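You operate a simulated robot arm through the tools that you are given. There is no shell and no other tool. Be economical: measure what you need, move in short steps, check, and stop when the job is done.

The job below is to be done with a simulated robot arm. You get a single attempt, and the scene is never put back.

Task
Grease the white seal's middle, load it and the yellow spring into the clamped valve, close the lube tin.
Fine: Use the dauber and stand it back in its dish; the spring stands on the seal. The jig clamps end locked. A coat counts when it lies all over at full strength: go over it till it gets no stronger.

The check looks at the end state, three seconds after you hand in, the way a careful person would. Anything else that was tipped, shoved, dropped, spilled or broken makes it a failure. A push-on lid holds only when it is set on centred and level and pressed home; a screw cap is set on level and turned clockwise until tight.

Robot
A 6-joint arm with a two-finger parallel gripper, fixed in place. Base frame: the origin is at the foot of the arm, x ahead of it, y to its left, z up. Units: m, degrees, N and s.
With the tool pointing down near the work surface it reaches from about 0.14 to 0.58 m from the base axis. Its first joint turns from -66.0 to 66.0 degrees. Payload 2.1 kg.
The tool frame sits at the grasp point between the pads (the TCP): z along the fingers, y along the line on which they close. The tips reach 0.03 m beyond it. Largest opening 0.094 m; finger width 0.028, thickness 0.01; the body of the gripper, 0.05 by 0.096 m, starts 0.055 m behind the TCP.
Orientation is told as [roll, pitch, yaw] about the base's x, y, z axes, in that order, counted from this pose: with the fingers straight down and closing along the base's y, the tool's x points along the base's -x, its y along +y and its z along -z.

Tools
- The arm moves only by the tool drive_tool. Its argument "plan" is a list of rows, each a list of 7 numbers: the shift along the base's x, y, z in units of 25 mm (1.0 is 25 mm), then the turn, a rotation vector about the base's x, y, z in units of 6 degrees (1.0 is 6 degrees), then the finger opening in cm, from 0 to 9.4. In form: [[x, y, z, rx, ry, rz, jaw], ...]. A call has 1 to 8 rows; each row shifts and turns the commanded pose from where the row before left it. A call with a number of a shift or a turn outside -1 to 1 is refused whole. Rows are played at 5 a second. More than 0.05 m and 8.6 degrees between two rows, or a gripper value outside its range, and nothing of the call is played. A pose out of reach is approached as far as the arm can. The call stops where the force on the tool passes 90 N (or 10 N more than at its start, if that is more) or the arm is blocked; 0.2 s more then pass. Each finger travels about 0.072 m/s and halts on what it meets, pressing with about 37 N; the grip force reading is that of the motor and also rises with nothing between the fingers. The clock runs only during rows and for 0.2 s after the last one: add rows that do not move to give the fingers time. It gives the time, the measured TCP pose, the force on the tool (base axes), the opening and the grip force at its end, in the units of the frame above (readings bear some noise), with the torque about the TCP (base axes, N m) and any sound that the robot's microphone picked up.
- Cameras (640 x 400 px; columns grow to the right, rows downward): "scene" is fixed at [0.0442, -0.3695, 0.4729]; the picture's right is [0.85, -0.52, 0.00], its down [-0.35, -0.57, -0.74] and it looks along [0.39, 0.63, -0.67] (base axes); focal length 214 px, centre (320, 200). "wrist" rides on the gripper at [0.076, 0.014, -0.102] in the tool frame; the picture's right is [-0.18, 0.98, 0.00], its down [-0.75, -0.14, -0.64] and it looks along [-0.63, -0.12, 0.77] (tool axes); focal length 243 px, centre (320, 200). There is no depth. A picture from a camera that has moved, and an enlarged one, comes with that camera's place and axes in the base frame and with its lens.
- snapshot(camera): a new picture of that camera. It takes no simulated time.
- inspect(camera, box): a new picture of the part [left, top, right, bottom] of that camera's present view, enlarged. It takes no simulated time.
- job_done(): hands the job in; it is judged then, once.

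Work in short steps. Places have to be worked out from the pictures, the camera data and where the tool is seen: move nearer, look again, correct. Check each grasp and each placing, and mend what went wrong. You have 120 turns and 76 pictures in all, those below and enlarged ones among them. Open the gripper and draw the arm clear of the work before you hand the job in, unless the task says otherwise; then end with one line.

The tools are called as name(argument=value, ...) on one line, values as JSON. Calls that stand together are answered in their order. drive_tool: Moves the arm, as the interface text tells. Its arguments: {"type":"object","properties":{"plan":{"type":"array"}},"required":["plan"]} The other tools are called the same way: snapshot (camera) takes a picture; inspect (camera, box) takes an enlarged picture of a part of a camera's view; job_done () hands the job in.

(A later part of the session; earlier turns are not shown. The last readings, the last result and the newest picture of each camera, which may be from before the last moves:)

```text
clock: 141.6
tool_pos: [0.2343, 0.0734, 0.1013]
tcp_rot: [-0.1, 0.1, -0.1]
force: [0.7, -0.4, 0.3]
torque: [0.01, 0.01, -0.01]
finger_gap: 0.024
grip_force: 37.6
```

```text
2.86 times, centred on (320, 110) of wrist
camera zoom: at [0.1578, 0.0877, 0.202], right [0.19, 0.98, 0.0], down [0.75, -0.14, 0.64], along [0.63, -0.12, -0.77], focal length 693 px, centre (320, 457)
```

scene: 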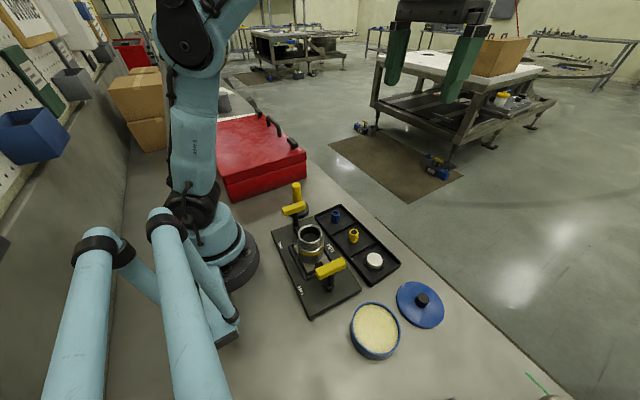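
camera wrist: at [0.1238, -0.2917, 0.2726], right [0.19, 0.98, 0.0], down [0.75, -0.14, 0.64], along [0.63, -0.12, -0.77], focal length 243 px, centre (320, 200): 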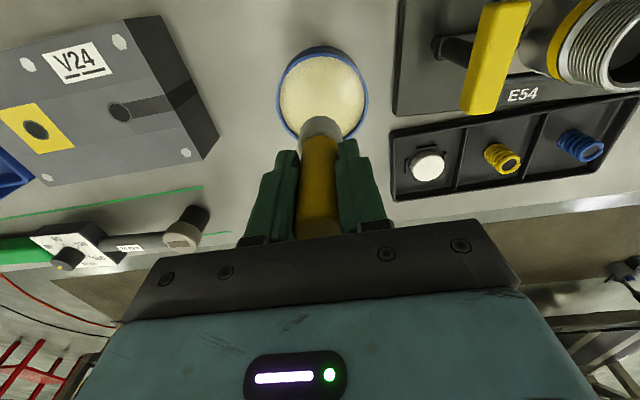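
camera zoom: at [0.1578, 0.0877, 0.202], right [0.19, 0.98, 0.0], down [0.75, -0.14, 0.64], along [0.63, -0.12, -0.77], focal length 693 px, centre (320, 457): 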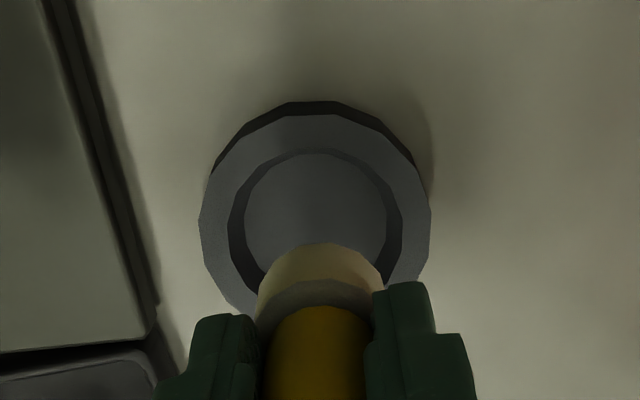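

Aligned with the original pick-up place. I lower toward the dish floor (expect contact ≈0.061).

drive_tool(plan=[[-0.03, -0.03, -0.8, 0, 0, 0, 1], [0, 0, -0.5, 0, 0, 0, 1], [0, 0, 0, 0, 0, 0, 1]])

drive_tool(plan=[[0, 0, -0.1, 0, 0, 0, 1], [0, 0, 0, 0, 0, 0, 1]])

drive_tool(plan=[[0, 0, -0.06, 0, 0, 0, 1], [0, 0, 0, 0, 0, 0, 1]])

```text
clock: 142.4
tool_pos: [0.2341, 0.0716, 0.0694]
tcp_rot: [-0.1, 0.0, -0.1]
force: [0.7, -0.1, -1.1]
torque: [0.02, -0.01, -0.02]
finger_gap: 0.0238
grip_force: 36.6
```

```text
clock: 143.0
tool_pos: [0.2334, 0.072, 0.0661]
tcp_rot: [-0.1, 0.0, -0.1]
force: [0.4, -1.2, -1.3]
torque: [0.0, -0.04, 0.01]
finger_gap: 0.024
grip_force: 36.9
```

```text
clock: 143.6
tool_pos: [0.2338, 0.0702, 0.0657]
tcp_rot: [-0.1, 0.0, -0.1]
force: [0.0, 0.1, -0.8]
torque: [0.01, 0.01, 0.01]
finger_gap: 0.0241
grip_force: 37.3
```

drive_tool(plan=[[0, 0, -0.06, 0, 0, 0, 1], [0, 0, 0, 0, 0, 0, 1]])

drive_tool(plan=[[0, 0, -0.06, 0, 0, 0, 1], [0, 0, 0, 0, 0, 0, 1]])

drive_tool(plan=[[0, 0, -0.06, 0, 0, 0, 1], [0, 0, 0, 0, 0, 0, 1]])

inspect(camera="wrist", box=[220, 40, 420, 180])

```text
clock: 144.2
tool_pos: [0.2349, 0.0712, 0.0635]
tcp_rot: [-0.1, 0.0, -0.1]
force: [0.4, 0.5, -0.2]
torque: [-0.01, 0.0, -0.02]
finger_gap: 0.024
grip_force: 36.7
```

```text
clock: 144.8
tool_pos: [0.2336, 0.0697, 0.0607]
tcp_rot: [-0.1, 0.1, -0.1]
force: [0.2, -0.2, -0.8]
torque: [0.0, 0.01, 0.0]
finger_gap: 0.0239
grip_force: 36.7
```

```text
clock: 145.4
tool_pos: [0.2333, 0.0703, 0.0613]
tcp_rot: [-0.1, -0.1, -0.1]
force: [0.2, 1.2, -0.6]
torque: [0.0, 0.0, -0.01]
finger_gap: 0.0241
grip_force: 36.9
```

```text
2.86 times, centred on (320, 110) of wrist
camera zoom: at [0.1573, 0.0846, 0.1614], right [0.19, 0.98, 0.0], down [0.75, -0.14, 0.64], along [0.63, -0.12, -0.77], focal length 693 px, centre (320, 457)
```

zoom: 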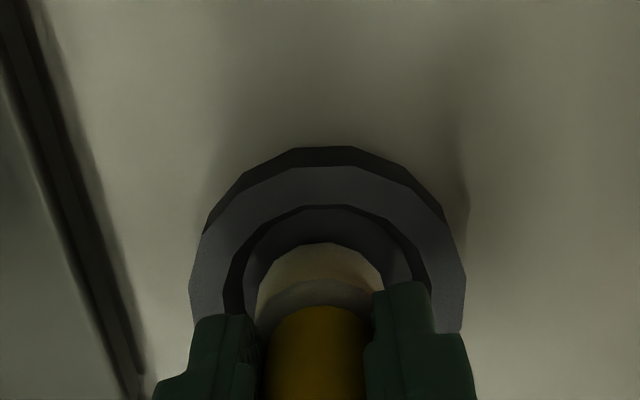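

Pad is inside the dish ring, no contact yet; a few more small steps.

drive_tool(plan=[[0, 0.05, -0.06, 0, 0, 0, 1], [0, 0, 0, 0, 0, 0, 1]])

drive_tool(plan=[[0, 0, -0.06, 0, 0, 0, 1], [0, 0, 0, 0, 0, 0, 1]])

drive_tool(plan=[[0, 0, -0.05, 0, 0, 0, 1], [0, 0, 0, 0, 0, 0, 1]])

```text
clock: 146.0
tool_pos: [0.2334, 0.0707, 0.0602]
tcp_rot: [-0.2, -0.1, 0.0]
force: [-0.1, -8.6, 33.4]
torque: [-0.28, -0.03, -0.03]
finger_gap: 0.024
grip_force: 36.9
```

```text
clock: 146.4
tool_pos: [0.2326, 0.0714, 0.0592]
tcp_rot: [-0.4, 0.3, -0.1]
force: [-4.1, -1.8, 40.0]
torque: [0.13, 0.02, 0.02]
finger_gap: 0.0237
grip_force: 37.1
stopped in row 2: the force on the tool passed its limit at 104 N (the readings are from after the stop); the commanded pose is now the measured one
```

```text
clock: 146.8
tool_pos: [0.2338, 0.0719, 0.0588]
tcp_rot: [-0.4, 0.4, -0.2]
force: [-2.6, -1.3, 40.1]
torque: [0.15, -0.03, -0.02]
finger_gap: 0.0239
grip_force: 37.1
stopped in row 2: the force on the tool passed its limit at 103 N (the readings are from after the stop); the commanded pose is now the measured one
```

Firmly seated. I relieve the force, open the fingers and check.

drive_tool(plan=[[0, 0, 0.05, 0, 0, 0, 1], [0, 0, 0, 0, 0, 0, 1]])

drive_tool(plan=[[0, 0, 0, 0, 0, 0, 3], [0, 0, 0, 0, 0, 0, 4.5], [0, 0, 0.1, 0, 0, 0, 5], [0, 0, 0.8, 0, 0, 0, 5], [0, 0, 1, 0, 0, 0, 5], [0, 0, 1, 0, 0, 0, 5], [0, 0, 1, 0, 0, 0, 5], [0, 0, 0, 0, 0, 0, 5]])

inspect(camera="wrist", box=[220, 40, 420, 180])

snapshot(camera="scene")

```text
clock: 147.4
tool_pos: [0.2348, 0.072, 0.0604]
tcp_rot: [-0.4, 0.3, -0.1]
force: [-0.5, -0.2, -0.8]
torque: [0.02, 0.02, 0.0]
finger_gap: 0.0239
grip_force: 37.0
```

```text
clock: 149.2
tool_pos: [0.2325, 0.0735, 0.1581]
tcp_rot: [-0.2, 0.3, -0.1]
force: [0.3, -0.2, 0.0]
torque: [-0.04, 0.03, -0.01]
finger_gap: 0.0498
grip_force: 0.2
```

```text
2.86 times, centred on (320, 110) of wrist
camera zoom: at [0.1572, 0.0873, 0.2588], right [0.19, 0.98, -0.01], down [0.76, -0.14, 0.64], along [0.63, -0.12, -0.77], focal length 693 px, centre (320, 457)
```

zoom: 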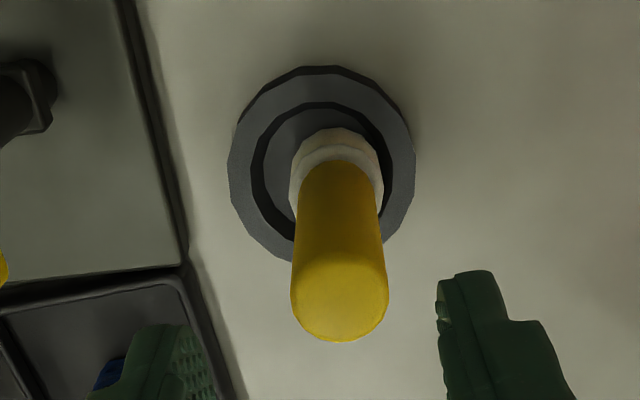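

```text
19 pictures are left
```

scene: 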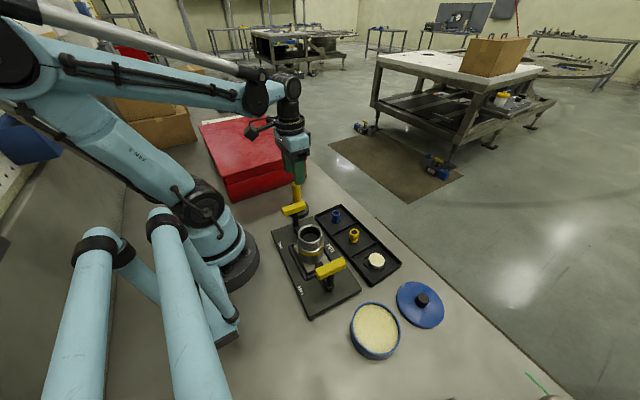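

Dauber stands in its dish. Now I open wider and move over the seal (≈0.310,-0.193).

drive_tool(plan=[[0, 0, 0.8, 0.03, -0.05, 0, 5], [0.3, -0.6, 0.2, 0, 0, 0, 7], [0.3, -1, 0, 0, 0, 0, 8], [0.3, -1, 0, 0, 0, 0, 8], [0.3, -1, 0, 0, 0, 0, 8], [0.3, -1, 0, 0, 0, 0, 8], [0.3, -1, 0, 0, 0, 0, 8], [0.3, -1, 0, 0, 0, 0, 8]])

drive_tool(plan=[[0.3, -1, 0, 0, 0, 0, 6], [0.3, -1, 0, 0, 0, 0, 6], [0.3, -1, 0, 0, 0, 0, 6], [0.1, -1, 0, 0, 0, 0, 6], [0, 0, -1, 0, 0, 0, 6], [0, 0, -1, 0, 0, 0, 6], [0, 0, 0, 0, 0, 0, 6]])

inspect(camera="wrist", box=[240, 50, 400, 150])

```text
clock: 151.0
tool_pos: [0.2862, -0.0933, 0.1806]
tcp_rot: [-0.2, -0.1, -0.1]
force: [-0.2, -0.2, -0.6]
torque: [0.02, -0.02, 0.0]
finger_gap: 0.08
grip_force: 0.1
```

```text
clock: 152.6
tool_pos: [0.3105, -0.1935, 0.1317]
tcp_rot: [-0.1, 0.1, -0.1]
force: [0.1, -0.5, 1.1]
torque: [0.03, -0.02, 0.0]
finger_gap: 0.0601
grip_force: 0.1
```

```text
4.00 times, centred on (320, 100) of wrist
camera zoom: at [0.2346, -0.1798, 0.2323], right [0.19, 0.98, 0.0], down [0.75, -0.14, 0.64], along [0.63, -0.12, -0.77], focal length 970 px, centre (320, 600)
```

zoom: 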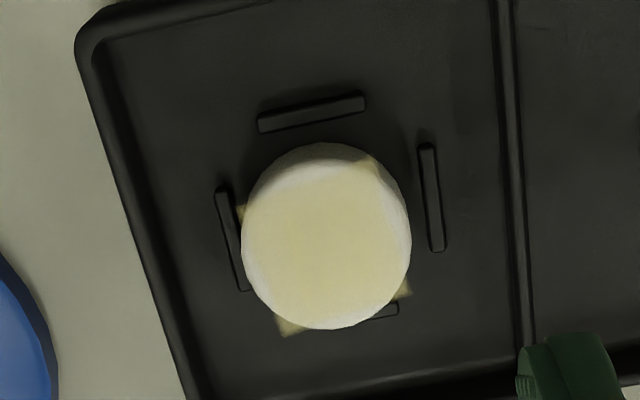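

Seal centre ≈ (0.3095,-0.193), right under the tool. I descend with fingers open 6 cm to z≈0.045, then finer.

drive_tool(plan=[[-0.02, 0.02, -0.9, 0, 0, 0, 6], [0, 0, -0.9, 0, 0, 0, 6], [0, 0, -0.9, 0, 0, 0, 6], [0, 0, -0.7, 0, 0, 0, 6], [0, 0, 0, 0, 0, 0, 6]])

inspect(camera="scene", box=[340, 235, 420, 285])

```text
clock: 153.9
tool_pos: [0.3103, -0.194, 0.0488]
tcp_rot: [-0.4, 0.2, -0.1]
force: [-2.1, 3.7, 35.6]
torque: [-1.23, -0.02, -0.12]
finger_gap: 0.058
grip_force: 0.0
stopped in row 5: the force on the tool passed its limit at 94 N (the readings are from after the stop); the commanded pose is now the measured one
```

```text
8.00 times, centred on (380, 260) of scene
camera zoom: at [0.0441, -0.3694, 0.473], right [0.85, -0.52, 0.0], down [-0.35, -0.57, -0.74], along [0.39, 0.63, -0.67], focal length 1716 px, centre (-160, -280)
```

zoom: 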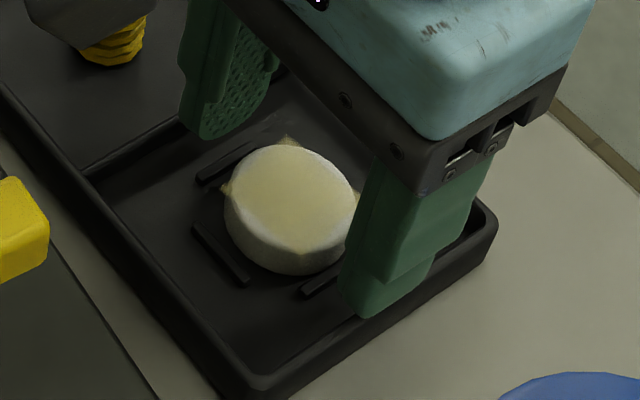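

A finger touched the tray's outer wall top (open too wide). I rise, narrow to 4.5 cm and go down again.

drive_tool(plan=[[0, 0, 0.5, 0.05, -0.03, 0, 6], [-0.03, 0.04, 0, 0, 0, 0, 4.5], [0, 0, 0, 0, 0, 0, 4.5], [0, 0, 0, 0, 0, 0, 4.5]])

drive_tool(plan=[[0, 0, -0.4, 0, 0, 0, 4.5], [0, 0, -0.25, 0, 0, 0, 4.5], [0, 0, 0, 0, 0, 0, 4.5]])

```text
clock: 154.9
tool_pos: [0.3098, -0.1933, 0.0609]
tcp_rot: [-0.1, 0.0, -0.1]
force: [0.5, 1.2, 0.1]
torque: [0.02, 0.0, -0.02]
finger_gap: 0.0449
grip_force: 0.0
```

```text
clock: 155.7
tool_pos: [0.3093, -0.1937, 0.0448]
tcp_rot: [-0.2, 0.1, -0.1]
force: [0.3, 0.0, 0.2]
torque: [0.01, -0.02, 0.02]
finger_gap: 0.0451
grip_force: 0.0
```

drive_tool(plan=[[0, 0, -0.1, 0, 0, 0, 4.5], [0, 0, -0.06, 0, 0, 0, 4.5], [0, 0, 0, 0, 0, 0, 4.5]])

drive_tool(plan=[[0, 0, 0, 0, 0, 0, 4], [0, 0, 0, 0, 0, 0, 3.5], [0, 0, 0, 0, 0, 0, 3], [0, 0, 0, 0, 0, 0, 3], [0, 0, 0, 0, 0, 0, 3]])

```text
clock: 156.5
tool_pos: [0.31, -0.1947, 0.0396]
tcp_rot: [-0.2, 0.0, -0.1]
force: [-0.1, -0.8, -0.5]
torque: [-0.01, 0.01, 0.0]
finger_gap: 0.045
grip_force: 0.1
```

```text
clock: 157.7
tool_pos: [0.3101, -0.1931, 0.0394]
tcp_rot: [-0.1, 0.0, 0.0]
force: [0.8, -0.1, -0.4]
torque: [0.02, 0.0, 0.0]
finger_gap: 0.0357
grip_force: 36.9
```

Gripped (35.7 mm). I lift and move toward the valve, then look.

drive_tool(plan=[[0, 0, 0.4, 0, 0, 0, 3], [0, 0, 1, 0, 0, 0, 3], [0, 0, 1, 0, 0, 0, 3], [0, 0, 1, 0, 0, 0, 3], [0, 0, 1, 0, 0, 0, 3], [0, 0, 1, 0, 0, 0, 3], [0, 0, 0.6, 0, 0, 0, 3], [0, 0, 0, 0, 0, 0, 3]])

drive_tool(plan=[[-0.8, 0.75, 0, 0, 0, 0, 3], [-0.8, 0.75, 0, 0, 0, 0, 3], [-0.8, 0.75, 0, 0, 0, 0, 3], [-0.8, 0.75, 0, 0, 0, 0, 3], [-0.8, 0.64, 0, 0, 0, 0, 3], [0, 0, 0, 0, 0, 0, 3]])

inspect(camera="wrist", box=[220, 0, 420, 180])

inspect(camera="scene", box=[270, 170, 380, 280])

```text
clock: 159.5
tool_pos: [0.3095, -0.1941, 0.1907]
tcp_rot: [0.0, 0.0, -0.1]
force: [0.2, -0.3, -0.2]
torque: [0.01, 0.04, 0.01]
finger_gap: 0.0359
grip_force: 36.9
```

```text
clock: 160.9
tool_pos: [0.2098, -0.1022, 0.1922]
tcp_rot: [-0.1, 0.0, -0.1]
force: [0.1, -0.3, 0.0]
torque: [-0.04, 0.01, -0.01]
finger_gap: 0.0358
grip_force: 37.3
```

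```text
2.22 times, centred on (320, 90) of wrist
camera zoom: at [0.134, -0.087, 0.2924], right [0.19, 0.98, 0.0], down [0.75, -0.14, 0.64], along [0.63, -0.12, -0.77], focal length 539 px, centre (320, 444)
```

zoom: 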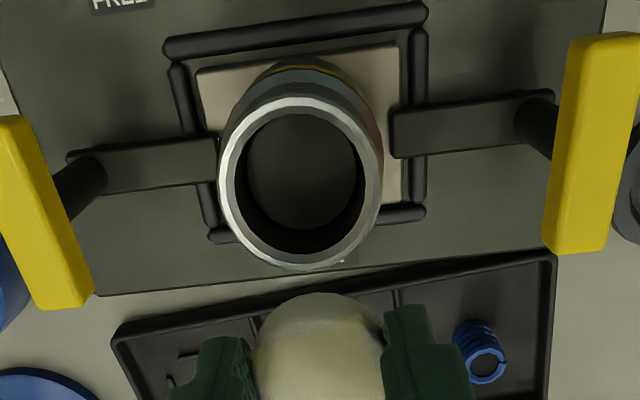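

```text
3.64 times, centred on (325, 225) of scene
camera zoom: at [0.0442, -0.3695, 0.4729], right [0.85, -0.52, 0.0], down [-0.35, -0.57, -0.74], along [0.39, 0.63, -0.67], focal length 780 px, centre (302, 109)
```

zoom: 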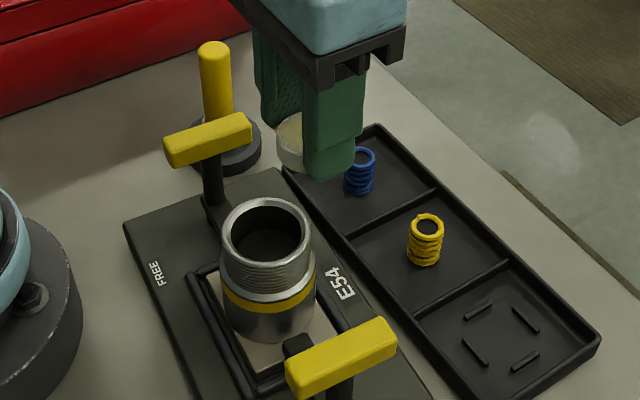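

Seal held level; valve axis ≈ (0.181,-0.102), rim z≈0.099, bore ≈45 mm. I move over it and lower until the seal just enters.

drive_tool(plan=[[-0.6, 0, 0, 0, 0, 0, 3], [-0.55, 0, 0, 0, 0, 0, 3], [0, 0, -0.9, 0, 0, 0, 3], [0, 0, -0.8, 0, 0, 0, 3], [0, 0, 0, 0, 0, 0, 3]])

inspect(camera="scene", box=[270, 190, 370, 270])

inspect(camera="wrist", box=[220, 60, 420, 200])

```text
clock: 162.1
tool_pos: [0.1806, -0.1018, 0.1482]
tcp_rot: [-0.1, 0.0, -0.1]
force: [1.1, -0.8, 0.5]
torque: [0.02, -0.03, 0.02]
finger_gap: 0.0358
grip_force: 37.0
```

```text
5.00 times, centred on (320, 230) of scene
camera zoom: at [0.0442, -0.3695, 0.4729], right [0.85, -0.52, 0.0], down [-0.35, -0.57, -0.74], along [0.39, 0.63, -0.67], focal length 1072 px, centre (320, 50)
```

zoom: 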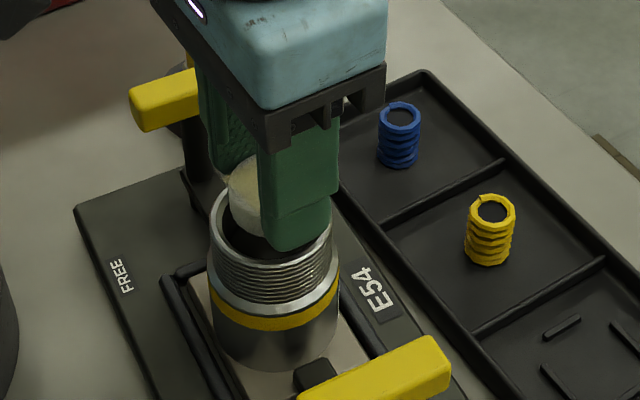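

```text
2.86 times, centred on (320, 130) of wrist
camera zoom: at [0.1048, -0.0882, 0.2495], right [0.19, 0.98, 0.0], down [0.75, -0.14, 0.64], along [0.63, -0.12, -0.77], focal length 693 px, centre (320, 400)
```

zoom: 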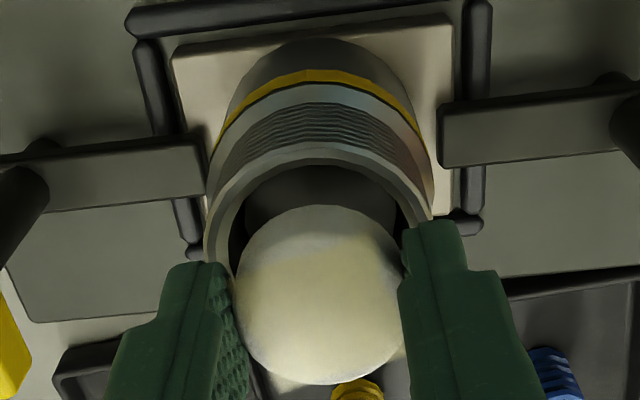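

Alignment looks good (small tweak +1.5 mm x, -1 mm y). I lower until fingertips are just at the rim.

drive_tool(plan=[[0.06, -0.03, -0.3, 0, 0, 0, 3], [0, 0, -0.2, 0, 0, 0, 3], [0, 0, 0, 0, 0, 0, 3]])

drive_tool(plan=[[0, 0, -0.12, 0, 0, 0, 3], [0, 0, 0, 0, 0, 0, 3]])

drive_tool(plan=[[0, 0, -0.08, 0, 0, 0, 3], [0, 0, 0, 0, 0, 0, 3]])

```text
clock: 162.9
tool_pos: [0.1818, -0.103, 0.1388]
tcp_rot: [0.1, 0.0, -0.1]
force: [-13.6, 8.2, 70.0]
torque: [0.04, 0.11, 0.11]
finger_gap: 0.0357
grip_force: 37.1
```

```text
clock: 163.2
tool_pos: [0.1827, -0.1034, 0.1382]
tcp_rot: [0.1, 0.3, -0.1]
force: [-2.5, 1.7, 10.9]
torque: [-0.18, -0.04, -0.05]
finger_gap: 0.0357
grip_force: 37.3
stopped in row 1: the force on the tool passed its limit at 103 N (the readings are from after the stop); the commanded pose is now the measured one
```

```text
clock: 163.9
tool_pos: [0.1825, -0.1035, 0.1379]
tcp_rot: [0.2, 0.7, 0.0]
force: [-2.9, 3.0, 13.4]
torque: [-0.22, -0.05, -0.04]
finger_gap: 0.0356
grip_force: 37.0
stopped in row 2: the force on the tool passed its limit at 91 N (the readings are from after the stop); the commanded pose is now the measured one
```

Contact at TCP 0.138. I look to see whether fingers or seal touch the rim.

inspect(camera="scene", box=[280, 195, 350, 265])

inspect(camera="wrist", box=[240, 80, 400, 200])

```text
5.71 times, centred on (315, 230) of scene
camera zoom: at [0.0441, -0.3694, 0.4729], right [0.85, -0.52, 0.0], down [-0.35, -0.57, -0.74], along [0.39, 0.63, -0.67], focal length 1226 px, centre (349, 29)
```

zoom: 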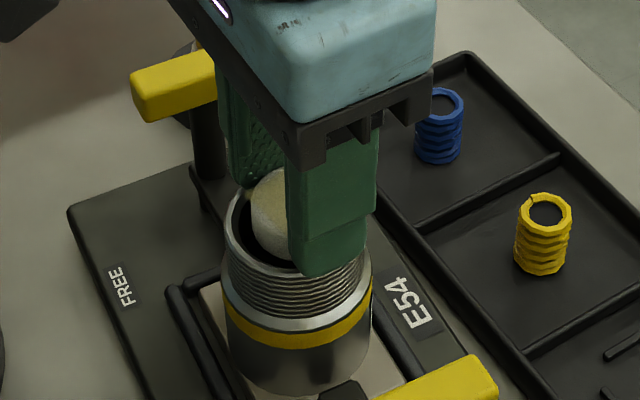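

```text
3.33 times, centred on (320, 140) of wrist
camera zoom: at [0.1077, -0.0902, 0.24], right [0.19, 0.98, 0.0], down [0.76, -0.14, 0.63], along [0.62, -0.12, -0.77], focal length 809 px, centre (320, 400)
```

zoom: 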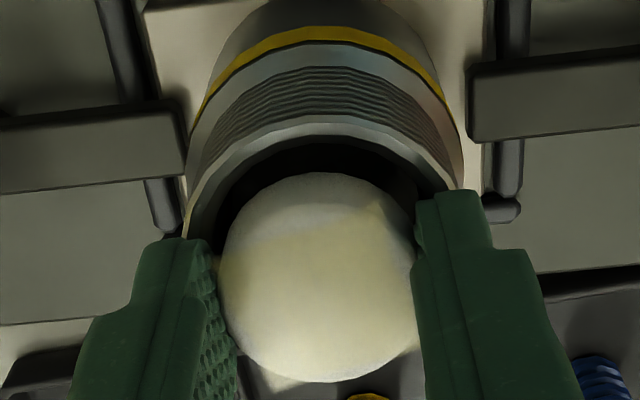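

The seal's far edge sat on the rim: it is held ~3 mm ahead of the TCP. I rise, re-level, shift back ~4 mm in x and try again.

drive_tool(plan=[[0, 0, 0.3, -0.05, -0.12, 0, 3], [-0.16, 0.02, 0, 0, 0, 0, 3], [0, 0, 0, 0, 0, 0, 3]])

drive_tool(plan=[[0, 0, -0.2, 0, 0, 0, 3], [0, 0, -0.15, 0, 0, 0, 3], [0, 0, 0, 0, 0, 0, 3]])

```text
clock: 164.7
tool_pos: [0.179, -0.103, 0.146]
tcp_rot: [-0.2, -0.2, -0.2]
force: [0.2, 1.0, -0.9]
torque: [0.01, 0.02, 0.0]
finger_gap: 0.0358
grip_force: 37.1
```

```text
clock: 165.5
tool_pos: [0.1789, -0.1037, 0.1373]
tcp_rot: [-0.1, -0.2, 0.0]
force: [-7.9, 5.3, 61.8]
torque: [0.83, 0.66, 0.04]
finger_gap: 0.0357
grip_force: 36.7
```

Still catching, now with contact on the opposite side (torque), so the bore is tighter and the axis lies between. I rise 8 mm and take a close look.

drive_tool(plan=[[0, 0, 0.4, 0, 0, 0, 3], [0, 0, 0, 0, 0, 0, 3]])

inspect(camera="wrist", box=[250, 80, 390, 200])

```text
clock: 166.1
tool_pos: [0.1785, -0.1054, 0.1449]
tcp_rot: [-0.2, -0.4, -0.1]
force: [0.2, -0.4, 0.4]
torque: [0.01, -0.02, 0.02]
finger_gap: 0.0356
grip_force: 37.0
```

```text
3.33 times, centred on (320, 140) of wrist
camera zoom: at [0.1012, -0.0899, 0.2459], right [0.19, 0.98, 0.0], down [0.75, -0.14, 0.65], along [0.63, -0.12, -0.76], focal length 809 px, centre (320, 400)
```

zoom: 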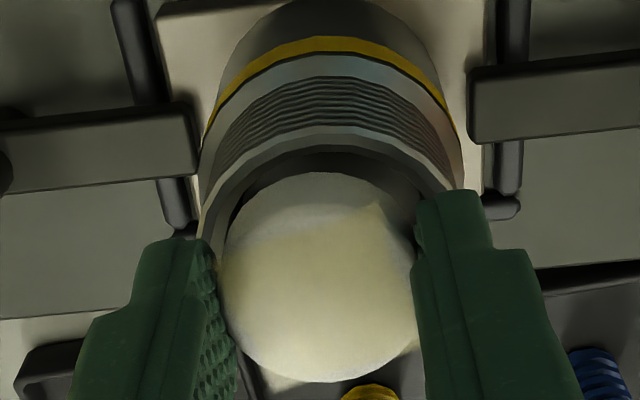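

The 70–100 N without the part slipping (dauber slipped at ~36 N) means the fingertips were on the rim (z≈0.108), i.e. the seal was already inside. I centre slightly and lower again to just short of the rim.

drive_tool(plan=[[-0.03, 0.05, 0, 0, 0.04, 0, 3], [0, 0, -0.2, 0, 0, 0, 3], [0, 0, 0, 0, 0, 0, 3]])

drive_tool(plan=[[0, 0, -0.08, 0, 0, 0, 3], [0, 0, 0, 0, 0, 0, 3]])

```text
clock: 166.9
tool_pos: [0.1774, -0.1023, 0.141]
tcp_rot: [-0.2, 0.0, -0.1]
force: [-1.0, 0.1, 0.6]
torque: [0.0, 0.02, -0.03]
finger_gap: 0.0356
grip_force: 36.9
```

```text
clock: 167.5
tool_pos: [0.1782, -0.1033, 0.1391]
tcp_rot: [-0.2, 0.0, -0.2]
force: [-0.3, -0.9, -0.3]
torque: [-0.02, 0.0, 0.0]
finger_gap: 0.0361
grip_force: 37.5
```

No force at 0.139. I test lateral play: if the seal is inside, a 5 mm sideways move should meet the wall.

drive_tool(plan=[[0.1, 0, 0, 0, 0, 0, 3], [0.1, 0, 0, 0, 0, 0, 3], [0, 0, 0, 0, 0, 0, 3]])

drive_tool(plan=[[-0.2, 0, 0, 0, 0, 0, 3], [-0.1, 0, 0, 0, 0, 0, 3], [-0.1, 0, 0, 0, 0, 0, 3], [0, 0, 0, 0, 0, 0, 3]])

```text
clock: 168.3
tool_pos: [0.1836, -0.1023, 0.1395]
tcp_rot: [-0.2, 0.1, -0.1]
force: [-2.8, -0.9, 0.6]
torque: [-0.04, 0.06, 0.01]
finger_gap: 0.0357
grip_force: 37.0
```

```text
clock: 169.3
tool_pos: [0.1732, -0.1013, 0.1399]
tcp_rot: [-0.2, 0.1, -0.1]
force: [2.4, 0.0, 0.6]
torque: [0.04, -0.06, -0.01]
finger_gap: 0.0354
grip_force: 37.2
```

Walls felt on both sides (−2.8 N / +2.4 N): the seal is inside, axis at TCP x≈0.1784. I centre and release.

drive_tool(plan=[[0.2, 0, 0, 0, 0, 0, 3], [0, 0, -0.02, 0, 0, 0, 3], [0, 0, 0, 0, 0, 0, 4.5], [0, 0, 0, 0, 0, 0, 5], [0, 0, 0, 0, 0, 0, 5], [0, 0, 0.8, 0, 0, 0, 5], [0.3, 0, 1, 0, 0, 0, 5], [0.5, 0, 1, 0, 0, 0, 5]])

inspect(camera="wrist", box=[240, 0, 400, 120])

```text
clock: 171.1
tool_pos: [0.1971, -0.1019, 0.2094]
tcp_rot: [-0.2, 0.0, -0.1]
force: [0.1, 0.2, -0.9]
torque: [0.0, 0.0, -0.02]
finger_gap: 0.05
grip_force: 0.1
```

```text
3.33 times, centred on (320, 60) of wrist
camera zoom: at [0.1213, -0.0873, 0.3112], right [0.19, 0.98, 0.0], down [0.75, -0.14, 0.64], along [0.63, -0.12, -0.77], focal length 809 px, centre (320, 667)
```

zoom: 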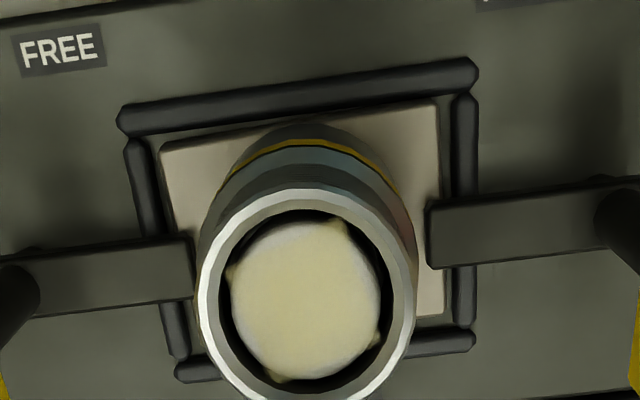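

Seal lies level in the bore, coat up, centred. Next the yellow spring (≈0.310,-0.109): I move over it and look.

drive_tool(plan=[[0.9, -0.05, 0, 0, 0, 0, 5], [0.9, -0.05, 0, 0, 0, 0, 5], [0.9, -0.05, 0, 0, 0, 0, 5], [0.9, -0.05, 0, 0, 0, 0, 5], [0.9, -0.06, -0.7, 0, 0, 0, 5], [0, 0, -1, 0, 0, 0, 5], [0, 0, -1, 0, 0, 0, 5], [0, 0, 0, 0, 0, 0, 5]])

inspect(camera="wrist", box=[240, 60, 400, 180])

```text
clock: 172.9
tool_pos: [0.3106, -0.11, 0.1416]
tcp_rot: [-0.2, 0.0, -0.1]
force: [-0.4, 0.6, 0.3]
torque: [-0.02, 0.04, 0.02]
finger_gap: 0.0499
grip_force: 0.0
```

```text
3.33 times, centred on (320, 120) of wrist
camera zoom: at [0.2347, -0.0955, 0.2426], right [0.19, 0.98, 0.0], down [0.75, -0.14, 0.64], along [0.63, -0.12, -0.77], focal length 809 px, centre (320, 467)
```

zoom: 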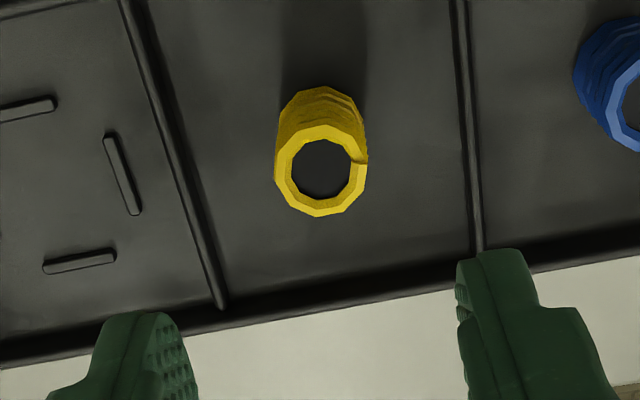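

Spring at ≈ (0.3075,-0.1095), top ~0.037, ø23. I descend to TCP z≈0.050 and grip its upper half.

drive_tool(plan=[[-0.11, 0.01, -0.9, 0, 0, 0, 5], [0, 0, -0.9, 0, 0, 0, 5], [0, 0, -0.9, 0, 0, 0, 5], [0, 0, -0.9, 0, 0, 0, 5], [0, 0, -0.04, 0, 0, 0, 5], [0, 0, 0, 0, 0, 0, 3.5], [0, 0, 0, 0, 0, 0, 2], [0, 0, 0, 0, 0, 0, 2]])

drive_tool(plan=[[0, 0, 0, 0, 0, 0, 1.5], [0, 0, 0, 0, 0, 0, 1.5]])

```text
clock: 174.7
tool_pos: [0.3079, -0.1068, 0.0508]
tcp_rot: [-0.3, 0.0, -0.1]
force: [0.6, 0.2, 0.5]
torque: [0.0, 0.01, -0.03]
finger_gap: 0.0227
grip_force: 36.9
```

```text
clock: 175.3
tool_pos: [0.3082, -0.109, 0.0514]
tcp_rot: [-0.1, 0.0, -0.1]
force: [1.0, 0.0, 1.0]
torque: [0.03, 0.0, 0.02]
finger_gap: 0.0225
grip_force: 36.9
```

Spring held. I lift and carry it over the valve axis (≈0.181,-0.102).

drive_tool(plan=[[0, 0, 0.5, 0, 0, 0, 1.5], [0, 0, 1, 0, 0, 0, 1.5], [0, 0, 1, 0, 0, 0, 1.5], [0, 0, 1, 0, 0, 0, 1.5], [0, 0, 1, 0, 0, 0, 1.5], [0, 0, 1, 0, 0, 0, 1.5], [0, 0, 0.2, 0, 0, 0, 1.5]])

drive_tool(plan=[[-0.85, 0.05, 0, 0, 0, 0, 1.5], [-0.85, 0.05, 0, 0, 0, 0, 1.5], [-0.85, 0.05, 0, 0, 0, 0, 1.5], [-0.85, 0.05, 0, 0, 0, 0, 1.5], [-0.85, 0.05, 0, 0, 0, 0, 1.5], [-0.84, 0.05, 0, 0, 0, 0, 1.5], [0, 0, 0, 0, 0, 0, 1.5]])

inspect(camera="wrist", box=[240, 60, 400, 180])

```text
clock: 176.9
tool_pos: [0.3085, -0.1087, 0.1951]
tcp_rot: [-0.3, 0.0, -0.1]
force: [-0.4, -0.3, -0.5]
torque: [0.01, -0.01, 0.0]
finger_gap: 0.0229
grip_force: 37.2
```

```text
clock: 178.5
tool_pos: [0.1821, -0.1016, 0.192]
tcp_rot: [-0.2, 0.0, -0.1]
force: [1.0, 1.0, -0.2]
torque: [0.02, 0.0, 0.02]
finger_gap: 0.0227
grip_force: 37.0
```

```text
3.33 times, centred on (320, 120) of wrist
camera zoom: at [0.1061, -0.0871, 0.2933], right [0.19, 0.98, 0.0], down [0.75, -0.14, 0.64], along [0.63, -0.12, -0.77], focal length 809 px, centre (320, 467)
```

zoom: 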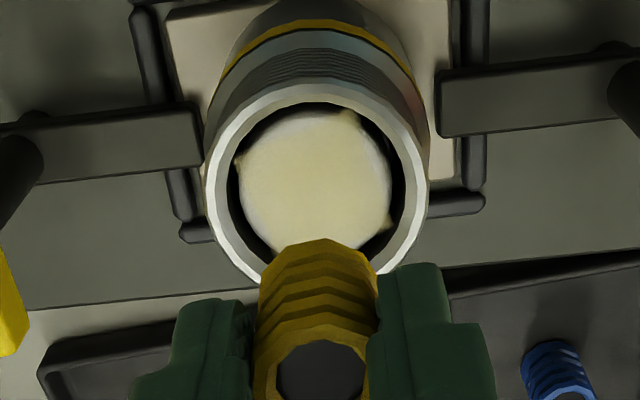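

Seal is level at z≈0.10, centred ≈(0.179,-0.102). I shift slightly and lower the spring onto it (contact expected ≈0.146).

drive_tool(plan=[[-0.07, -0.02, -0.6, 0.02, 0, 0, 1.5], [0, 0, -0.6, 0, 0, 0, 1.5], [0, 0, -0.3, 0, 0, 0, 1.5], [0, 0, 0, 0, 0, 0, 1.5]])

drive_tool(plan=[[0, 0, -0.1, 0, 0, 0, 1.5], [0, 0, 0, 0, 0, 0, 1.5]])

drive_tool(plan=[[0, 0, -0.06, 0, 0, 0, 1.5], [0, 0, 0, 0, 0, 0, 1.5]])

drive_tool(plan=[[0, 0, -0.06, 0, 0, 0, 1.5], [0, 0, 0, 0, 0, 0, 1.5]])

```text
clock: 179.5
tool_pos: [0.1813, -0.1019, 0.1545]
tcp_rot: [0.0, 0.0, -0.1]
force: [0.2, -0.5, 0.0]
torque: [0.01, -0.04, 0.02]
finger_gap: 0.0227
grip_force: 36.6
```

```text
clock: 180.1
tool_pos: [0.1815, -0.1006, 0.1522]
tcp_rot: [0.0, -0.1, 0.0]
force: [-0.2, 0.6, 0.5]
torque: [0.03, 0.02, 0.03]
finger_gap: 0.0228
grip_force: 37.2
```

```text
clock: 180.7
tool_pos: [0.1804, -0.1017, 0.1527]
tcp_rot: [0.1, -0.1, -0.1]
force: [-0.3, -0.3, -1.0]
torque: [0.03, 0.0, 0.0]
finger_gap: 0.0226
grip_force: 36.6
```

```text
clock: 181.3
tool_pos: [0.1802, -0.1006, 0.1493]
tcp_rot: [0.0, 0.1, -0.1]
force: [0.3, -0.6, 0.0]
torque: [0.04, -0.02, 0.01]
finger_gap: 0.0226
grip_force: 36.8
```

Continue down in 1.5 mm steps.

drive_tool(plan=[[0, 0, -0.06, 0, 0, 0, 1.5], [0, 0, 0, 0, 0, 0, 1.5]])

drive_tool(plan=[[0, 0, -0.06, 0, 0, 0, 1.5], [0, 0, 0, 0, 0, 0, 1.5]])

drive_tool(plan=[[0, 0, -0.06, 0, 0, 0, 1.5], [0, 0, 0, 0, 0, 0, 1.5]])

```text
clock: 181.9
tool_pos: [0.181, -0.1009, 0.1486]
tcp_rot: [0.1, 0.1, -0.1]
force: [0.5, 0.2, 0.0]
torque: [-0.03, -0.01, 0.0]
finger_gap: 0.0226
grip_force: 37.1
```

```text
clock: 182.5
tool_pos: [0.1799, -0.1013, 0.1473]
tcp_rot: [-0.1, 0.0, -0.1]
force: [0.0, 0.5, -0.3]
torque: [0.02, 0.01, -0.01]
finger_gap: 0.0225
grip_force: 36.7
```

```text
clock: 183.1
tool_pos: [0.1782, -0.1023, 0.1457]
tcp_rot: [-0.1, 0.0, -0.1]
force: [0.8, -0.5, 0.0]
torque: [-0.01, 0.01, 0.0]
finger_gap: 0.0224
grip_force: 37.0
```

drive_tool(plan=[[0.03, 0, -0.06, 0, 0, 0, 1.5], [0, 0, 0, 0, 0, 0, 1.5]])

drive_tool(plan=[[0, 0, -0.06, 0, 0, 0, 1.5], [0, 0, 0, 0, 0, 0, 1.5]])

inspect(camera="wrist", box=[240, 60, 400, 180])

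```text
clock: 183.7
tool_pos: [0.1803, -0.1013, 0.1442]
tcp_rot: [0.0, 0.0, -0.1]
force: [-2.1, 0.7, 2.9]
torque: [0.04, 0.09, 0.02]
finger_gap: 0.0226
grip_force: 37.0
```

```text
clock: 184.3
tool_pos: [0.1798, -0.1022, 0.143]
tcp_rot: [0.0, -0.1, -0.1]
force: [-0.4, 0.3, 3.2]
torque: [0.07, 0.01, 0.01]
finger_gap: 0.0229
grip_force: 36.7
```

```text
3.33 times, centred on (320, 120) of wrist
camera zoom: at [0.1035, -0.0878, 0.2431], right [0.19, 0.98, 0.0], down [0.75, -0.14, 0.64], along [0.63, -0.12, -0.77], focal length 809 px, centre (320, 467)
```

zoom: 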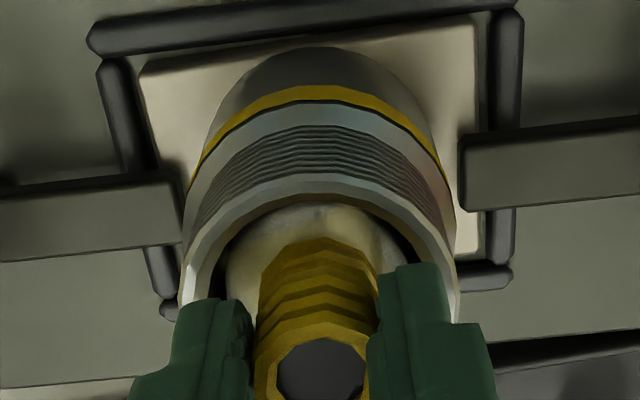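

Light contact (~3 N) on the seal. One more small step to see whether it firms up.

drive_tool(plan=[[0, 0, -0.04, 0, 0, 0, 1.5], [0, 0, 0, 0, 0, 0, 1.5]])

```text
clock: 184.9
tool_pos: [0.1809, -0.1016, 0.1422]
tcp_rot: [-0.1, 0.0, -0.2]
force: [0.0, -1.3, 2.1]
torque: [-0.08, 0.03, 0.0]
finger_gap: 0.0225
grip_force: 36.9
```

Force plateaus at 2–3 N, as if the seal is being pushed down softly. I continue slowly and watch.

drive_tool(plan=[[0, 0, -0.06, 0, 0, 0, 1.5], [0, 0, 0, 0, 0, 0, 1.5]])

drive_tool(plan=[[0, 0, -0.06, 0, 0, 0, 1.5], [0, 0, 0, 0, 0, 0, 1.5]])

drive_tool(plan=[[0, 0, -0.06, 0, 0, 0, 1.5], [0, 0, 0, 0, 0, 0, 1.5]])

```text
clock: 185.5
tool_pos: [0.1811, -0.1021, 0.1398]
tcp_rot: [0.0, 0.0, -0.1]
force: [-1.2, 1.5, 1.9]
torque: [0.03, 0.01, 0.0]
finger_gap: 0.0226
grip_force: 36.6
```

```text
clock: 186.1
tool_pos: [0.1803, -0.1009, 0.1369]
tcp_rot: [-0.1, -0.1, -0.1]
force: [-0.1, -0.7, 3.9]
torque: [0.07, -0.02, -0.01]
finger_gap: 0.0226
grip_force: 37.2
```

```text
clock: 186.7
tool_pos: [0.1803, -0.1012, 0.138]
tcp_rot: [0.0, 0.0, -0.1]
force: [-4.4, 1.5, 60.9]
torque: [-0.12, -0.03, -0.01]
finger_gap: 0.0228
grip_force: 37.0
```

61 N now = fingertips at the rim again; the spring has pushed the seal ~6 mm deeper. I release, regrip the spring 11 mm higher and push further until the seal bottoms.

drive_tool(plan=[[0, 0, 0.05, 0, 0, 0, 1.5], [0, 0, 0, 0, 0, 0, 3], [0, 0, 0, 0, 0, 0, 3.5], [0, 0, 0.2, 0, 0, 0, 3.5], [0, 0, 0.24, 0, 0, 0, 3.5], [0, 0, 0, 0, 0, 0, 1.5], [0, 0, 0, 0, 0, 0, 1.5], [0, 0, 0, 0, 0, 0, 1.5]])

inspect(camera="scene", box=[280, 195, 350, 265])

```text
clock: 188.5
tool_pos: [0.181, -0.1009, 0.1495]
tcp_rot: [0.0, 0.1, 0.0]
force: [0.1, 0.9, 0.8]
torque: [-0.01, -0.03, -0.02]
finger_gap: 0.0226
grip_force: 36.6
```

```text
5.71 times, centred on (315, 230) of scene
camera zoom: at [0.0442, -0.3695, 0.4729], right [0.85, -0.52, 0.0], down [-0.35, -0.57, -0.74], along [0.39, 0.63, -0.67], focal length 1226 px, centre (349, 29)
```

zoom: 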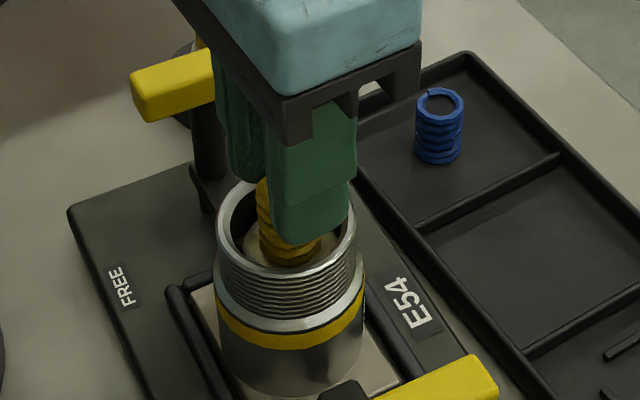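

Spring stands upright on the seal and is regripped. I push down in small steps.

drive_tool(plan=[[0, 0, -0.06, 0, 0, 0, 1.5], [0, 0, -0.06, 0, 0, 0, 1.5], [0, 0, 0, 0, 0, 0, 1.5]])

drive_tool(plan=[[0, 0, -0.06, 0, 0, 0, 1.5], [0, 0, -0.06, 0, 0, 0, 1.5], [0, 0, 0, 0, 0, 0, 1.5]])

drive_tool(plan=[[0, 0, -0.06, 0, 0, 0, 1.5], [0, 0, -0.06, 0, 0, 0, 1.5], [0, 0, 0, 0, 0, 0, 1.5]])

```text
clock: 189.3
tool_pos: [0.1806, -0.1027, 0.1458]
tcp_rot: [-0.1, -0.1, -0.1]
force: [0.8, -1.7, 11.1]
torque: [-0.04, -0.04, -0.03]
finger_gap: 0.0226
grip_force: 37.2
```

```text
clock: 190.1
tool_pos: [0.1803, -0.1026, 0.1425]
tcp_rot: [-0.1, -0.1, -0.1]
force: [2.7, 0.1, 18.9]
torque: [-0.03, -0.14, -0.03]
finger_gap: 0.0228
grip_force: 37.0
```

```text
clock: 190.9
tool_pos: [0.1798, -0.1018, 0.1399]
tcp_rot: [-0.1, -0.1, -0.1]
force: [1.3, -2.3, 12.8]
torque: [-0.06, 0.02, -0.05]
finger_gap: 0.0228
grip_force: 37.5
```

Force 11–19 N while it moves: the seal is sliding down a snug bore. Now I release, close the fingers above the spring and press on its top until it stops.

drive_tool(plan=[[0, 0, 0.03, 0, 0, 0, 1.5], [0, 0, 0, 0, 0, 0, 3], [0, 0, 0, 0, 0, 0, 3.5], [0, 0, 0.5, 0, 0, 0, 3.5], [0, 0, 0.5, 0, 0, 0, 3.5], [0, 0, 0, 0, 0, 0, 1], [0, 0, 0, 0, 0, 0, 0], [0, 0, 0, 0, 0, 0, 0]])

inspect(camera="wrist", box=[220, 60, 420, 200])

```text
clock: 192.7
tool_pos: [0.1796, -0.1018, 0.1656]
tcp_rot: [0.0, 0.0, -0.1]
force: [0.0, -0.3, 0.0]
torque: [0.02, -0.03, 0.01]
finger_gap: 0.0
grip_force: 32.7
```

```text
2.86 times, centred on (320, 130) of wrist
camera zoom: at [0.1035, -0.0872, 0.2661], right [0.19, 0.98, 0.0], down [0.75, -0.14, 0.64], along [0.63, -0.12, -0.77], focal length 693 px, centre (320, 400)
```

zoom: 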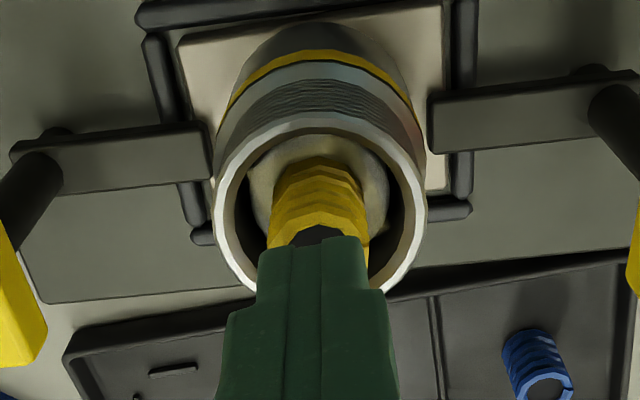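

Spring upright under the closed fingers. I press down gently in steps.

drive_tool(plan=[[0, 0, -0.5, 0, 0, 0, 0], [0, 0, -0.25, 0, 0, 0, 0], [0, 0, 0, 0, 0, 0, 0]])

drive_tool(plan=[[0, 0, -0.08, 0, 0, 0, 0], [0, 0, -0.08, 0, 0, 0, 0], [0, 0, 0, 0, 0, 0, 0]])

drive_tool(plan=[[0, 0, -0.08, 0, 0, 0, 0], [0, 0, -0.08, 0, 0, 0, 0], [0, 0, 0, 0, 0, 0, 0]])

drive_tool(plan=[[0, 0, -0.08, 0, 0, 0, 0], [0, 0, -0.08, 0, 0, 0, 0], [0, 0, 0, 0, 0, 0, 0]])

```text
clock: 193.3
tool_pos: [0.1812, -0.101, 0.1534]
tcp_rot: [0.2, 0.5, -0.1]
force: [-1.4, 1.7, 34.8]
torque: [0.08, 0.15, 0.0]
finger_gap: 0.0
grip_force: 33.1
stopped in row 3: the force on the tool passed its limit at 108 N (the readings are from after the stop); the commanded pose is now the measured one
```

```text
clock: 193.9
tool_pos: [0.1825, -0.103, 0.1535]
tcp_rot: [0.2, 0.6, -0.1]
force: [-3.1, 2.5, 32.0]
torque: [0.08, 0.13, -0.01]
finger_gap: 0.0
grip_force: 32.7
stopped in row 2: the force on the tool passed its limit at 96 N (the readings are from after the stop); the commanded pose is now the measured one
```

```text
clock: 194.5
tool_pos: [0.181, -0.1037, 0.1533]
tcp_rot: [0.4, 0.8, -0.1]
force: [-2.7, 2.5, 32.2]
torque: [0.05, 0.14, 0.01]
finger_gap: 0.0
grip_force: 32.9
stopped in row 2: the force on the tool passed its limit at 95 N (the readings are from after the stop); the commanded pose is now the measured one
```

```text
clock: 195.0
tool_pos: [0.1843, -0.1037, 0.1531]
tcp_rot: [0.4, 1.1, -0.2]
force: [-3.1, 1.0, 32.0]
torque: [0.1, 0.11, 0.04]
finger_gap: 0.0002
grip_force: 32.8
stopped in row 2: the force on the tool passed its limit at 96 N (the readings are from after the stop); the commanded pose is now the measured one
```

Rigid stop at ~100 N: the seal is bottomed and the spring stands on it. I withdraw upward, re-level, and look.

drive_tool(plan=[[0, 0, 0.3, 0, 0, 0, 0], [0, 0, 1, -0.08, -0.19, 0.02, 0], [0, 0, 1, 0, 0, 0, 0], [0.4, 0, 0.3, 0, 0, 0, 2], [0.8, 0, 0, 0, 0, 0, 4], [0, 0, 0, 0, 0, 0, 5]])

snapshot(camera="wrist")

```text
clock: 196.4
tool_pos: [0.213, -0.1038, 0.2185]
tcp_rot: [-0.1, -0.2, 0.0]
force: [-0.1, 0.3, -0.3]
torque: [0.02, 0.02, 0.01]
finger_gap: 0.05
grip_force: 0.0
```

```text
3 pictures are left
camera wrist: at [0.1366, -0.0888, 0.3188], right [0.18, 0.98, 0.0], down [0.75, -0.14, 0.64], along [0.63, -0.12, -0.76], focal length 243 px, centre (320, 200)
```

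wrist: 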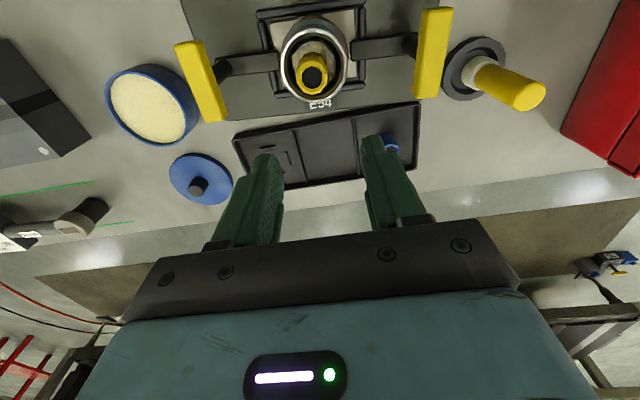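

Spring stands upright on the seal, dauber stands in its dish, clamps unmoved. Now the lid: I go to a spot from which one picture shows both tin and lid.

drive_tool(plan=[[0.1, -1, 0, 0, 0.03, 0, 7], [0.1, -1, 0, 0, 0, 0, 9.4], [0.1, -1, 0, 0, 0, 0, 9.4], [0.1, -1, 0, 0, 0, 0, 9.4], [0.1, -1, 0, 0, 0, 0, 9.4], [0.1, -1, -0.6, 0, 0, 0, 9.4], [0.1, -1, -0.8, 0, 0, 0, 9.4], [0, -1, -0.8, 0, 0, 0, 9.4]])

drive_tool(plan=[[0, 0, 0, 0, 0, 0, 9.4], [0, 0, 0, 0, 0, 0, 9.4]])

inspect(camera="wrist", box=[160, 0, 480, 220])

```text
clock: 198.2
tool_pos: [0.232, -0.3049, 0.1618]
tcp_rot: [-0.1, -0.1, 0.1]
force: [-0.8, 0.8, -0.8]
torque: [0.0, -0.02, 0.02]
finger_gap: 0.0938
grip_force: 0.1
```

```text
clock: 198.8
tool_pos: [0.2311, -0.3037, 0.1612]
tcp_rot: [-0.1, 0.0, -0.1]
force: [0.1, -0.7, -0.1]
torque: [0.01, 0.04, -0.01]
finger_gap: 0.0939
grip_force: 0.1
```

```text
1.82 times, centred on (320, 110) of wrist
camera zoom: at [0.1545, -0.2899, 0.2625], right [0.18, 0.98, 0.0], down [0.75, -0.14, 0.64], along [0.63, -0.12, -0.77], focal length 441 px, centre (320, 364)
```

zoom: 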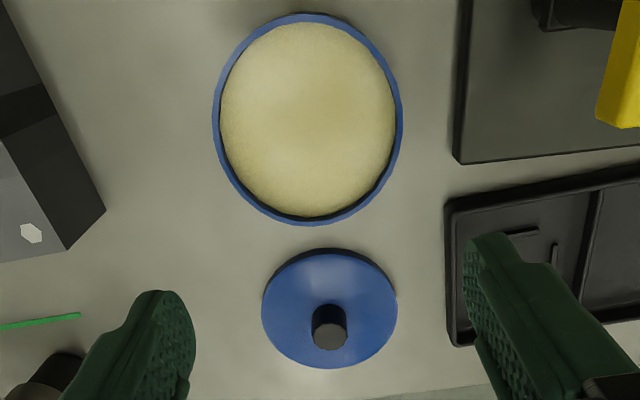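

Clear view: tin ≈ (0.203,-0.305), lid knob ≈ (0.322,-0.3145) ø24, top ~0.027. I go above the knob and descend.

drive_tool(plan=[[0.9, -0.11, 0, 0, 0, 0, 7], [0.9, -0.11, 0, 0, 0, 0, 6], [0.9, -0.11, -0.5, 0, 0, 0, 5], [0.94, -0.1, -0.8, 0, 0, 0, 5], [0, 0, -0.9, 0, 0, 0, 5], [0, 0, -0.9, 0, 0, 0, 5], [0, 0, -0.9, 0, 0, 0, 5], [0, 0, 0, 0, 0, 0, 5]])

drive_tool(plan=[[0, 0, -0.2, 0, 0, 0, 5], [0, 0, 0, 0, 0, 0, 5]])

```text
clock: 200.6
tool_pos: [0.321, -0.3138, 0.0625]
tcp_rot: [-0.1, 0.0, 0.0]
force: [0.3, -0.2, -0.5]
torque: [0.03, 0.01, -0.02]
finger_gap: 0.05
grip_force: 0.0
```

```text
clock: 201.2
tool_pos: [0.3213, -0.3145, 0.0566]
tcp_rot: [0.0, 0.0, 0.0]
force: [0.2, 0.3, 0.3]
torque: [0.01, 0.01, 0.01]
finger_gap: 0.0499
grip_force: 0.0
```

drive_tool(plan=[[0, 0, -0.15, 0, 0, 0, 5], [0, 0, -0.1, 0, 0, 0, 5], [0, 0, 0, 0, 0, 0, 5]])

drive_tool(plan=[[0, 0, -0.08, 0, 0, 0, 5], [0, 0, 0, 0, 0, 0, 5]])

```text
clock: 202.0
tool_pos: [0.3205, -0.3149, 0.0505]
tcp_rot: [-0.1, -0.1, 0.0]
force: [0.3, 0.0, 0.4]
torque: [0.0, -0.01, -0.02]
finger_gap: 0.05
grip_force: 0.2
```

```text
clock: 202.6
tool_pos: [0.3224, -0.315, 0.0498]
tcp_rot: [-0.1, 0.0, 0.0]
force: [-0.1, 0.1, 0.5]
torque: [0.05, 0.0, 0.03]
finger_gap: 0.0498
grip_force: 0.0
```

Close on the knob.

drive_tool(plan=[[0, 0, 0, 0, 0, 0, 4], [0, 0, 0, 0, 0, 0, 3], [0, 0, 0, 0, 0, 0, 2], [0, 0, 0, 0, 0, 0, 1.5], [0, 0, 0, 0, 0, 0, 1.5]])

```text
clock: 203.8
tool_pos: [0.3213, -0.3136, 0.0492]
tcp_rot: [-0.1, 0.0, 0.1]
force: [-0.9, 0.0, 0.6]
torque: [0.0, 0.0, 0.03]
finger_gap: 0.0217
grip_force: 36.7
```

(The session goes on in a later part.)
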